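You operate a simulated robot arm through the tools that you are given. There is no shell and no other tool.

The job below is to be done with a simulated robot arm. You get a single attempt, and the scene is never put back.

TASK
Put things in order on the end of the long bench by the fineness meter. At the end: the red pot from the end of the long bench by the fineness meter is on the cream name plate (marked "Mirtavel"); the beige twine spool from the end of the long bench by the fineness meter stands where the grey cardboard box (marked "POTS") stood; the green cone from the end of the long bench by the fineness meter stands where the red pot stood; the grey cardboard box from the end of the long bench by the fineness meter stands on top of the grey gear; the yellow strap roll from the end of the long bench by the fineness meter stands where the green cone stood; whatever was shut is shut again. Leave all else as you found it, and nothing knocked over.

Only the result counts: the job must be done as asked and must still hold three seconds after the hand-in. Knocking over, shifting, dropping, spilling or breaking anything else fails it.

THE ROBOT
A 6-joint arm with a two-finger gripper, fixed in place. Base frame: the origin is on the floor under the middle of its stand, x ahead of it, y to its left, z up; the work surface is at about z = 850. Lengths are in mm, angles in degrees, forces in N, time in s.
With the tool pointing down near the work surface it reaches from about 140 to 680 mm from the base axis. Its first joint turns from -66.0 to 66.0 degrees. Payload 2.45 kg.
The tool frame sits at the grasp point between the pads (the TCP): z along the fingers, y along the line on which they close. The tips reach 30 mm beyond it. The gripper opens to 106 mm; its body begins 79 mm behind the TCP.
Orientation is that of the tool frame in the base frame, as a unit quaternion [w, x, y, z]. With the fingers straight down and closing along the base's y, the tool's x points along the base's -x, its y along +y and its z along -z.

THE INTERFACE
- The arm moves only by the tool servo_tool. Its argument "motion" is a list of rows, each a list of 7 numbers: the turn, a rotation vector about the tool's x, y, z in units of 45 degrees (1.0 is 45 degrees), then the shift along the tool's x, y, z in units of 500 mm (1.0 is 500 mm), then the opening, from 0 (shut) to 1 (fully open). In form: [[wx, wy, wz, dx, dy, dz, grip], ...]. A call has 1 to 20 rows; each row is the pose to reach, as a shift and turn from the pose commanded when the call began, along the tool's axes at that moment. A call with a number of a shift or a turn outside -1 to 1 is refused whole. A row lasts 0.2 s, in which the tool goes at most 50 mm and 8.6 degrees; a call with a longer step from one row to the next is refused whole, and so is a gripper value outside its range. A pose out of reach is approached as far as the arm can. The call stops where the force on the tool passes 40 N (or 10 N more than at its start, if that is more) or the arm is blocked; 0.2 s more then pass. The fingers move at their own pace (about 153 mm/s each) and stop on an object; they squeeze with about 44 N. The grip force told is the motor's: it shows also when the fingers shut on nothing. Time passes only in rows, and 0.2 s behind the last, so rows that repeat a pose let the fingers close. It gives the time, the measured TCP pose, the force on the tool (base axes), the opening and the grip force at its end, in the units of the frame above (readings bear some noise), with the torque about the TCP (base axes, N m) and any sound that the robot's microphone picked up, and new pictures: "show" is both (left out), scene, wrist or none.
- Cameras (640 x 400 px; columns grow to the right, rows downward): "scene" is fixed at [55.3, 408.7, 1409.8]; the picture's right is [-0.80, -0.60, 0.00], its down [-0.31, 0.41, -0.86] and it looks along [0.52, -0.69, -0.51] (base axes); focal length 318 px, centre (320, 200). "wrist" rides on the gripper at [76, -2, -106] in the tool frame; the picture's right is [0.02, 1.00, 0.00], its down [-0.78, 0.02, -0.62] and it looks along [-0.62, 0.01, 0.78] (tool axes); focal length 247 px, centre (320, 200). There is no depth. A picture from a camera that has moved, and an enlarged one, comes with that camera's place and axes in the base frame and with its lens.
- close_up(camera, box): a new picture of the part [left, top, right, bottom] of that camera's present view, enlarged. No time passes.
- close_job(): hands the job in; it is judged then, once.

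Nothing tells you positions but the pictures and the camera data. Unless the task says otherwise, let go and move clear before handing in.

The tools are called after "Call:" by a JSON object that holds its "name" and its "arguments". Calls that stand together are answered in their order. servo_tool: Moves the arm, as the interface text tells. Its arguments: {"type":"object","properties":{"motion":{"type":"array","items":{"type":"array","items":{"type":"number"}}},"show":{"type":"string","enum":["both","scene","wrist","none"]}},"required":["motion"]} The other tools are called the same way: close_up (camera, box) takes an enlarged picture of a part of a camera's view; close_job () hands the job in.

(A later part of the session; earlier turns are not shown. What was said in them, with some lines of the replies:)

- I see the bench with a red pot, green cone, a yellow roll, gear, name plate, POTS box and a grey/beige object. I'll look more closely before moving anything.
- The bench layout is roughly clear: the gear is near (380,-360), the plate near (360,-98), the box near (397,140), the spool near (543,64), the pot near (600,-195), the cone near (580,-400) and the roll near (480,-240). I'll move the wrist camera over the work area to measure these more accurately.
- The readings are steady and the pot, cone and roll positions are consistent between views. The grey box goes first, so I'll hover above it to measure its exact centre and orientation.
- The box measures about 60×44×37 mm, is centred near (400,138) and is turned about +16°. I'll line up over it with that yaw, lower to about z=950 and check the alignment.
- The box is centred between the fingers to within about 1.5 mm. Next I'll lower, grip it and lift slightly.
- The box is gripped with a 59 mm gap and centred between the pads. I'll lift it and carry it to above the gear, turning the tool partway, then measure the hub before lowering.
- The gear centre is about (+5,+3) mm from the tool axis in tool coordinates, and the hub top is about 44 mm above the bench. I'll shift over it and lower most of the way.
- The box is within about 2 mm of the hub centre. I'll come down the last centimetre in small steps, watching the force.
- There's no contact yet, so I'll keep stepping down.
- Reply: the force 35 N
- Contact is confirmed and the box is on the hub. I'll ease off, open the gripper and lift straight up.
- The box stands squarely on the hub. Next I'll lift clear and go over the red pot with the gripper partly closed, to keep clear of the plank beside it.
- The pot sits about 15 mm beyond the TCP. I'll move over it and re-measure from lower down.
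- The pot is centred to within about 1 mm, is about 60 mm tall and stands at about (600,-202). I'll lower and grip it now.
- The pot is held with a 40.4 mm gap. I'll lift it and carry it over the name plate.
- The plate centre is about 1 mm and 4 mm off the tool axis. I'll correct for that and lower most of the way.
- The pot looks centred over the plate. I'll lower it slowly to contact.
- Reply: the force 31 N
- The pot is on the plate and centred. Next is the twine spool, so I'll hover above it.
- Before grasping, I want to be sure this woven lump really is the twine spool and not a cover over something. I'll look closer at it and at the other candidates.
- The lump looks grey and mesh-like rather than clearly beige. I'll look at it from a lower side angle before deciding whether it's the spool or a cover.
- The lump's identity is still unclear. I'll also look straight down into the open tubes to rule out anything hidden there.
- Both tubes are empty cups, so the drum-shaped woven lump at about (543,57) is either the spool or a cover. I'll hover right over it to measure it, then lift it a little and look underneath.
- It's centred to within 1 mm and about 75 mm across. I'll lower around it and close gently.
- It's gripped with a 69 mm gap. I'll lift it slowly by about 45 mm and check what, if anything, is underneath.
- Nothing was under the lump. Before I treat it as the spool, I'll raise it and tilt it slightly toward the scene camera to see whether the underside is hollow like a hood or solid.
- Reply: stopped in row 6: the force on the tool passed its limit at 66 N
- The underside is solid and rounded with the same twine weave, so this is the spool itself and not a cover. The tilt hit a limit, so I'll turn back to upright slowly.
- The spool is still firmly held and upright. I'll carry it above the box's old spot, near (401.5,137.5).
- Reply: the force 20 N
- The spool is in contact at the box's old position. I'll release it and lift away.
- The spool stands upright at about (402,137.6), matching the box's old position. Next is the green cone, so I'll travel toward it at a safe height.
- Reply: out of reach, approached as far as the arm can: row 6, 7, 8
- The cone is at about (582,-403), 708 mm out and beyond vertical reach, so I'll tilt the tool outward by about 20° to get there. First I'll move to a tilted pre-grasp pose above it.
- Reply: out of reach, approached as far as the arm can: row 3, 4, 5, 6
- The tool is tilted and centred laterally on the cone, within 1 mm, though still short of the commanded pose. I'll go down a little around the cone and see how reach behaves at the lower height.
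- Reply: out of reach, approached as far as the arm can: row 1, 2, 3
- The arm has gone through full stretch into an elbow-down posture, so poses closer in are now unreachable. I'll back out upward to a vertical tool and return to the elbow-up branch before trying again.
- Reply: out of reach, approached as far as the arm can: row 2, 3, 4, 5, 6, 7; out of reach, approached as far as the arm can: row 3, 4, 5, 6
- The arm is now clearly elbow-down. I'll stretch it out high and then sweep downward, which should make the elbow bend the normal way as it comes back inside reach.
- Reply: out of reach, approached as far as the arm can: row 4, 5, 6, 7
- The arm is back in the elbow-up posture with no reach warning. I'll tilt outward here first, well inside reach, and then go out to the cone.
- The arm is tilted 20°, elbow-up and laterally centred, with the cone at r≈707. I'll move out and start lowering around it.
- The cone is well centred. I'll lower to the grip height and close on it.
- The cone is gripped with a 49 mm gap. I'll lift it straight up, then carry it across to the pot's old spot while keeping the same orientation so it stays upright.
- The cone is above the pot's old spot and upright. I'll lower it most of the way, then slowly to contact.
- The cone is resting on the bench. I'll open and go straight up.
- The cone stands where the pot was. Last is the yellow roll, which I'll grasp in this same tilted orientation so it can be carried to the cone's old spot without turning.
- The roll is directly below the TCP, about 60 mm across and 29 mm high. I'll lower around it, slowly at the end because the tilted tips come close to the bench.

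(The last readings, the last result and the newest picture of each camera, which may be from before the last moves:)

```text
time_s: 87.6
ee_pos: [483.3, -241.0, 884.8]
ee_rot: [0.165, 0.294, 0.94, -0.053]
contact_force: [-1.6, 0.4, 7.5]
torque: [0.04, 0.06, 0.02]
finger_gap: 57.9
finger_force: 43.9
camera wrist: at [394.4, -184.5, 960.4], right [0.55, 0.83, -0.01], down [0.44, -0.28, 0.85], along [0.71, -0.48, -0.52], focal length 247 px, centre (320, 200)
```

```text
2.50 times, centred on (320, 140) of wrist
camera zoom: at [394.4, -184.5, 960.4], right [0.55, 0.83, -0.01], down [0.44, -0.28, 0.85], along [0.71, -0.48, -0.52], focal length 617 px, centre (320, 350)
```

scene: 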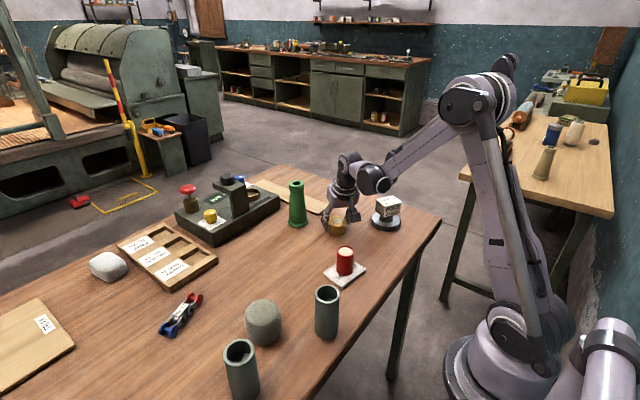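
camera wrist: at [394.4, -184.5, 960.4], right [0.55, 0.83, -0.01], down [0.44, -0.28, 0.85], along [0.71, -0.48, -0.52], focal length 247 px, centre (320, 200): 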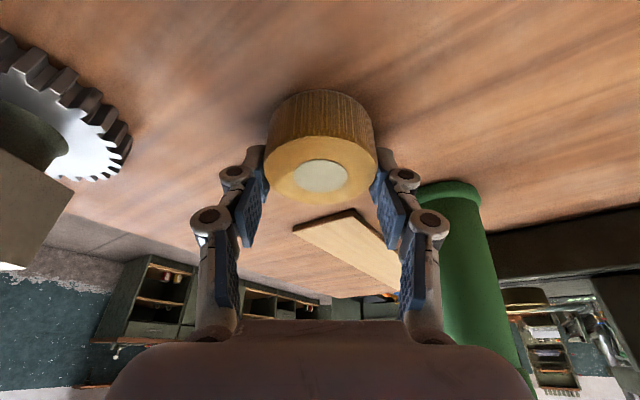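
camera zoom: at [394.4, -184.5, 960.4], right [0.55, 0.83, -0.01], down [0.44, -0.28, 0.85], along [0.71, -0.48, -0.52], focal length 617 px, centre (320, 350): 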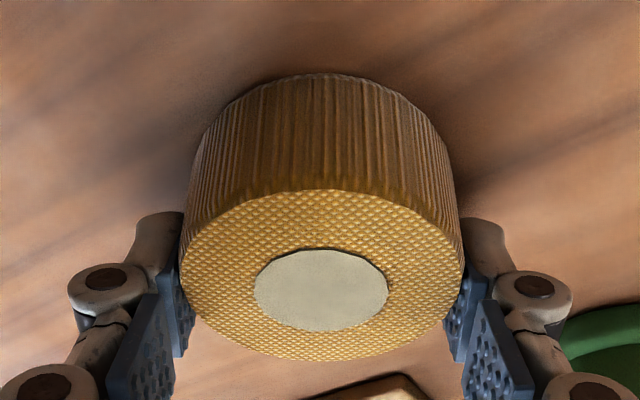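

The roll is gripped and centred. I'll lift and carry it to the cone's old spot, keeping the same orientation.

Call:
{"name": "servo_tool", "arguments": {"motion": [[0, 0, 0, -0.0137, 0, -0.0376, 0.4], [0, 0, 0, -0.0342, 0, -0.094, 0.4], [0, 0, 0, -0.0547, 0, -0.1504, 0.4], [0, 0, 0, -0.1193, -0.03, -0.1269, 0.4], [0, 0, 0, -0.184, -0.0601, -0.1034, 0.4], [0, 0, 0, -0.2486, -0.0901, -0.0798, 0.4], [0, 0, 0, -0.3133, -0.1202, -0.0563, 0.4], [0, 0, 0, -0.3779, -0.1502, -0.0328, 0.4], [0, 0, 0, -0.3779, -0.1502, -0.0328, 0.4], [0, 0, 0, -0.3779, -0.1502, -0.0328, 0.4]]}}

Call:
{"name": "close_up", "arguments": {"camera": "scene", "box": [280, 120, 420, 240]}}

```text
time_s: 89.8
ee_pos: [581.2, -401.0, 967.5]
ee_rot: [0.166, 0.294, 0.94, -0.053]
contact_force: [-0.2, -0.5, -0.5]
torque: [0.05, -0.02, -0.02]
finger_gap: 57.8
finger_force: 43.9
camera wrist: at [492.8, -343.6, 1041.0], right [0.55, 0.83, -0.01], down [0.44, -0.28, 0.85], along [0.71, -0.48, -0.52], focal length 247 px, centre (320, 200)
```

scene: 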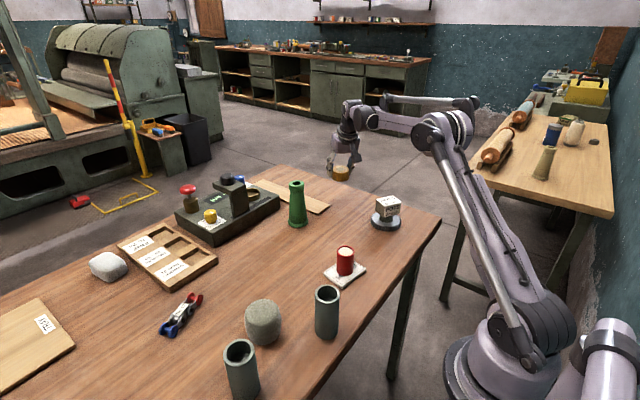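
wrist: 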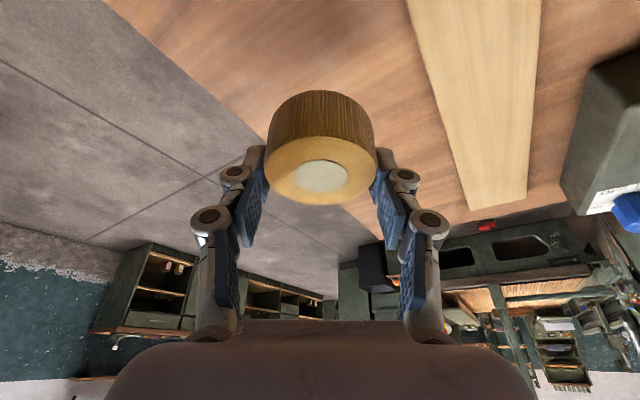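

```text
3.33 times, centred on (350, 180) of scene
camera zoom: at [55.4, 408.7, 1409.8], right [-0.8, -0.6, 0.0], down [-0.31, 0.41, -0.86], along [0.52, -0.69, -0.51], focal length 1059 px, centre (220, 267)
```

zoom: 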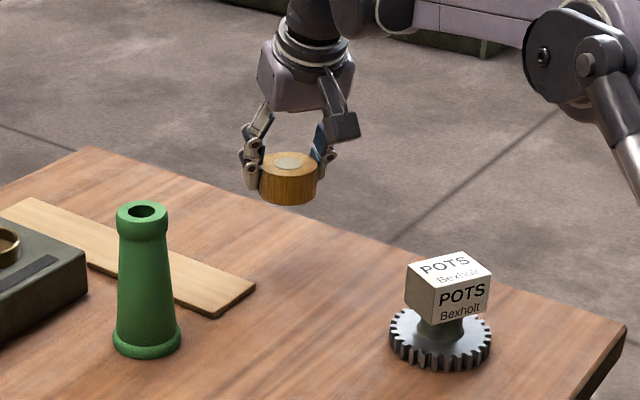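

It's positioned within about 1 mm of the cone's old spot. I'll lower it now.

Call:
{"name": "servo_tool", "arguments": {"motion": [[0, 0, 0, 0.0137, 0, 0.0376, 0.4], [0, 0, 0, 0.0308, 0, 0.0846, 0.4], [0, 0, 0, 0.0445, 0, 0.1222, 0.4], [0, 0, 0, 0.052, 0, 0.1429, 0.4], [0, 0, 0, 0.052, 0, 0.1429, 0.4]], "show": "none"}}

Call:
{"name": "servo_tool", "arguments": {"motion": [[0, 0, 0, 0.001, 0, 0.00282, 0.4], [0, 0, 0, 0.00205, 0, 0.00564, 0.4], [0, 0, 0, 0.0027, 0, 0.0075, 0.4], [0, 0, 0, 0.0027, 0, 0.0075, 0.4]], "show": "none"}}

Call:
{"name": "close_up", "arguments": {"camera": "scene", "box": [290, 130, 390, 220]}}

```text
time_s: 91.0
ee_pos: [581.5, -401.3, 890.9]
ee_rot: [0.165, 0.294, 0.94, -0.052]
contact_force: [0.3, -0.3, -1.5]
torque: [0.02, 0.02, 0.01]
finger_gap: 57.5
finger_force: 43.9
```

```text
time_s: 92.0
ee_pos: [581.8, -400.3, 886.3]
ee_rot: [0.165, 0.294, 0.94, -0.053]
contact_force: [-2.2, 0.1, 4.5]
torque: [0.03, 0.08, 0.01]
finger_gap: 57.5
finger_force: 44.2
```

```text
4.44 times, centred on (340, 175) of scene
camera zoom: at [55.2, 408.8, 1409.8], right [-0.8, -0.6, 0.0], down [-0.31, 0.41, -0.86], along [0.52, -0.69, -0.51], focal length 1412 px, centre (231, 311)
```

zoom: 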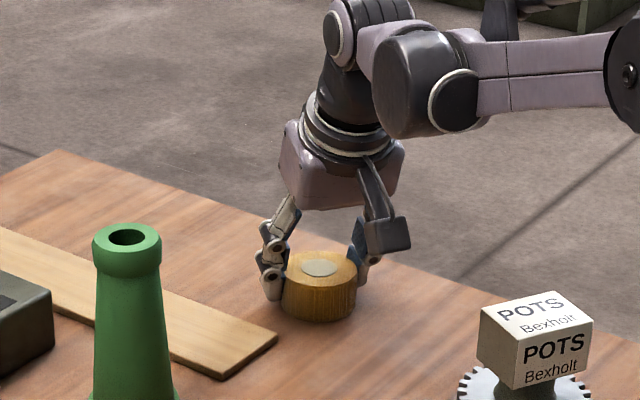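

Call:
{"name": "servo_tool", "arguments": {"motion": [[0, 0, 0, 0.0004, 0, 0.0011, 0.4], [0, 0, 0, 0.0004, 0, 0.0011, 0.4]], "show": "none"}}

```text
time_s: 92.6
ee_pos: [581.3, -402.0, 886.1]
ee_rot: [0.165, 0.293, 0.94, -0.052]
contact_force: [-2.4, 1.4, 14.2]
torque: [0.09, 0.11, 0.01]
finger_gap: 58.0
finger_force: 44.0
```

The roll is on the bench. I'll release it and lift away.

Call:
{"name": "servo_tool", "arguments": {"motion": [[0, 0, 0, 0, 0, 0, 0.62], [0, 0, 0, 0, 0, 0, 0.75], [0, 0, 0, 0, 0, 0, 0.9], [0, 0, 0, 0, 0, 0, 0.9], [0, 0, 0, -0.0103, 0, -0.0282, 0.9], [0, 0, 0, -0.0308, 0, -0.0846, 0.9], [0, 0, 0, -0.0547, 0, -0.1504, 0.9], [0, 0, 0, -0.0547, 0, -0.1504, 0.9]]}}

Call:
{"name": "close_up", "arguments": {"camera": "scene", "box": [270, 130, 410, 250]}}

Call:
{"name": "close_up", "arguments": {"camera": "wrist", "box": [220, 0, 420, 160]}}

```text
time_s: 94.4
ee_pos: [581.3, -401.2, 965.3]
ee_rot: [0.166, 0.293, 0.94, -0.052]
contact_force: [0.7, 0.3, 0.5]
torque: [-0.01, -0.02, -0.03]
finger_gap: 95.5
finger_force: 0.1
camera wrist: at [492.8, -343.6, 1039.9], right [0.55, 0.83, -0.01], down [0.44, -0.28, 0.85], along [0.71, -0.48, -0.52], focal length 247 px, centre (320, 200)
```

scene: 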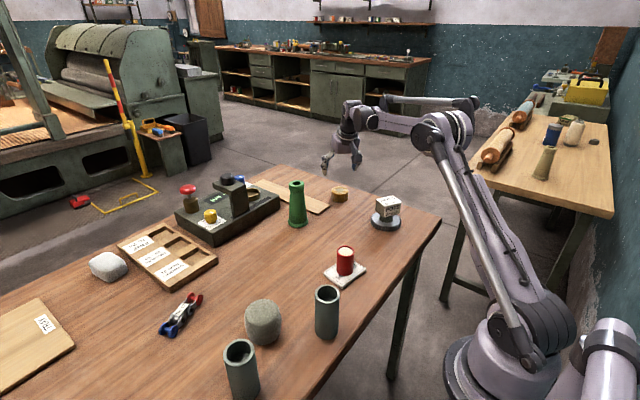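
wrist: 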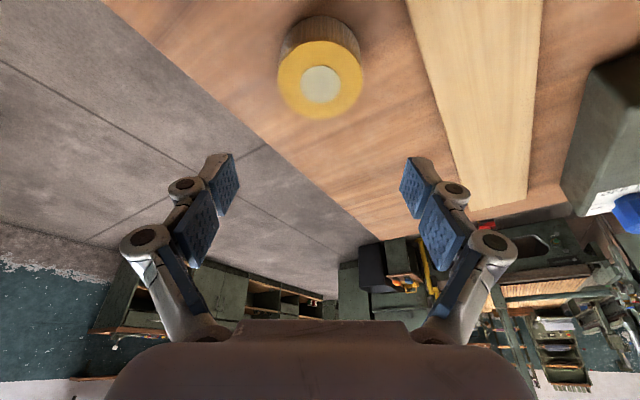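

```text
3.33 times, centred on (340, 190) of scene
camera zoom: at [55.3, 408.7, 1409.8], right [-0.8, -0.6, 0.0], down [-0.31, 0.41, -0.86], along [0.52, -0.69, -0.51], focal length 1059 px, centre (253, 233)
```

zoom: 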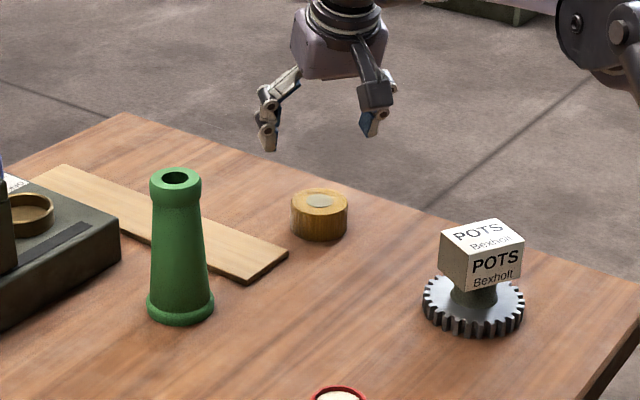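

```text
2.50 times, centred on (320, 80) of wrist
camera zoom: at [492.8, -343.6, 1039.9], right [0.55, 0.83, -0.01], down [0.44, -0.28, 0.85], along [0.71, -0.48, -0.52], focal length 617 px, centre (320, 500)
```

zoom: 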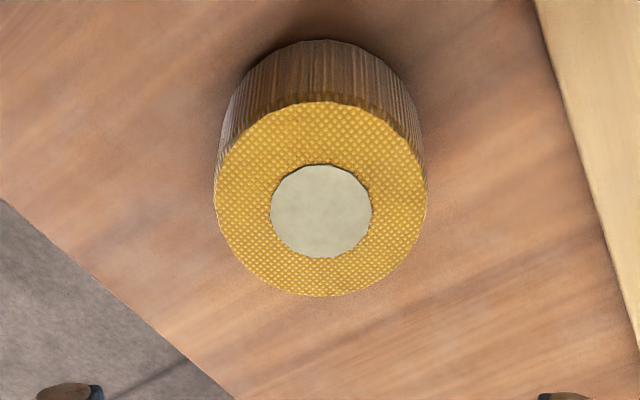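

All five moves are done. I'll retract clear and check the whole bench before handing in.

Call:
{"name": "servo_tool", "arguments": {"motion": [[0, 0, 0, 0.02, 0, -0.06, 0.9], [0, 0, 0, 0.07, 0, -0.11, 0.9], [0, 0, 0, 0.12, 0, -0.16, 0.9], [0, 0, 0, 0.159, 0, -0.2068, 0.9], [0.0, 0.11, 0, 0.159, 0, -0.2068, 0.9], [0.0, 0.22, 0, 0.159, 0, -0.2068, 0.9], [0.0, 0.33, 0, 0.159, 0, -0.2068, 0.9], [0.0, 0.444, 0, 0.159, 0, -0.2068, 0.9], [0.0, 0.444, 0, 0.2, 0, -0.27, 0.9], [0.0, 0.444, 0, 0.24, 0, -0.33, 0.9], [0.0, 0.444, 0, 0.24, 0, -0.33, 0.9]]}}

Call:
{"name": "close_up", "arguments": {"camera": "scene", "box": [160, 140, 440, 315]}}

Call:
{"name": "close_up", "arguments": {"camera": "scene", "box": [80, 225, 360, 400]}}

```text
time_s: 96.8
ee_pos: [442.5, -306.5, 1079.1]
ee_rot: [0.0, 0.299, 0.954, -0.001]
contact_force: [0.4, -0.6, 0.0]
torque: [-0.03, -0.03, 0.0]
finger_gap: 95.5
finger_force: 0.0
camera wrist: at [380.2, -266.2, 1185.5], right [0.55, 0.83, 0.0], down [0.65, -0.43, 0.62], along [0.52, -0.34, -0.78], focal length 247 px, centre (320, 200)
```

scene: 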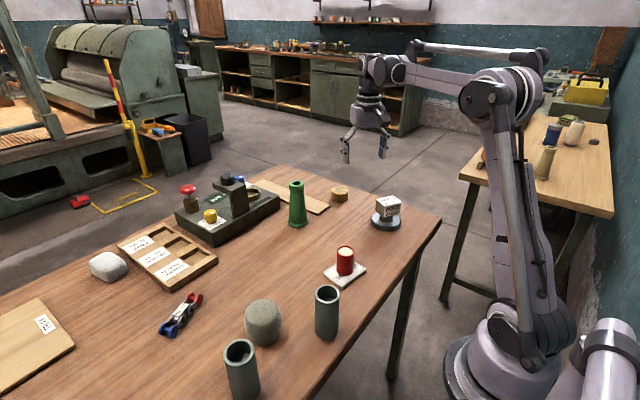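
wrist: 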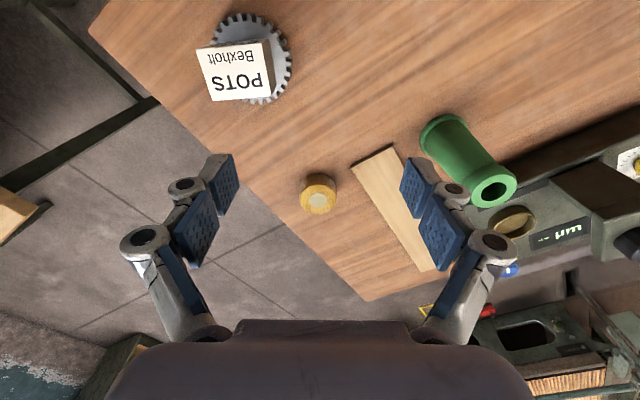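

```text
2.29 times, centred on (300, 228) of scene
camera zoom: at [55.3, 408.7, 1409.8], right [-0.8, -0.6, 0.0], down [-0.31, 0.41, -0.86], along [0.52, -0.69, -0.51], focal length 726 px, centre (366, 137)
```

zoom: 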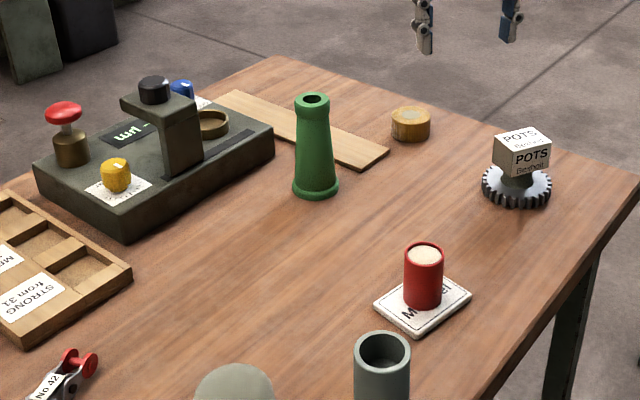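

```text
2.29 times, centred on (220, 312) of scene
camera zoom: at [55.3, 408.7, 1409.8], right [-0.8, -0.6, 0.0], down [-0.31, 0.41, -0.86], along [0.52, -0.69, -0.51], focal length 726 px, centre (549, -57)
```

zoom: 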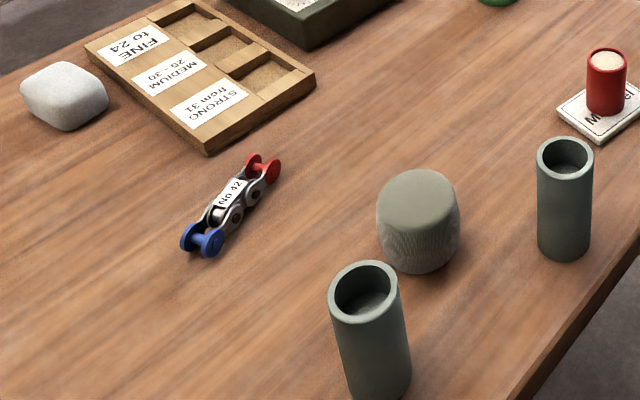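

Every item is where it should be: the pot on the plate, the spool at the box's spot, the cone at the pot's spot, the box on the gear and the roll at the cone's spot. Nothing else has moved from the first pictures, nothing was opened, and the arm is clear, so I'm handing in.

Call:
{"name": "close_job", "arguments": {}}

```text
The job is handed in.
```

I finished all five moves and handed the job in. The final pictures show each item upright and in its place.

| Item | Where it is now | How close |
|---|---|---|
| Red pot | On the cream name plate ("Mirtavel") | Centred by eye |
| Beige twine spool | Where the grey box stood | Within about 1 mm |
| Green cone | Where the red pot stood | Within about 1 mm |
| Grey cardboard box | On top of the gear, resting on its hub | Within about 2 mm of the hub centre |
| Yellow strap roll | Where the green cone stood | Within about 1–2 mm |

- **The spool:** the woven drum looked more grey than beige, so I lifted it to check. There was nothing under it and its underside looked solid, so I took it to be the twine spool.
- **A force stop:** while I tilted the spool in mid-air to see its underside, the arm stopped on a 66 N force limit. I don't know what caused it; the spool stayed in the grip, and I turned it back upright slowly.
- **Everything else:** comparing the first and last pictures, nothing else on the bench has moved. I didn't open anything, so there was nothing to shut again.
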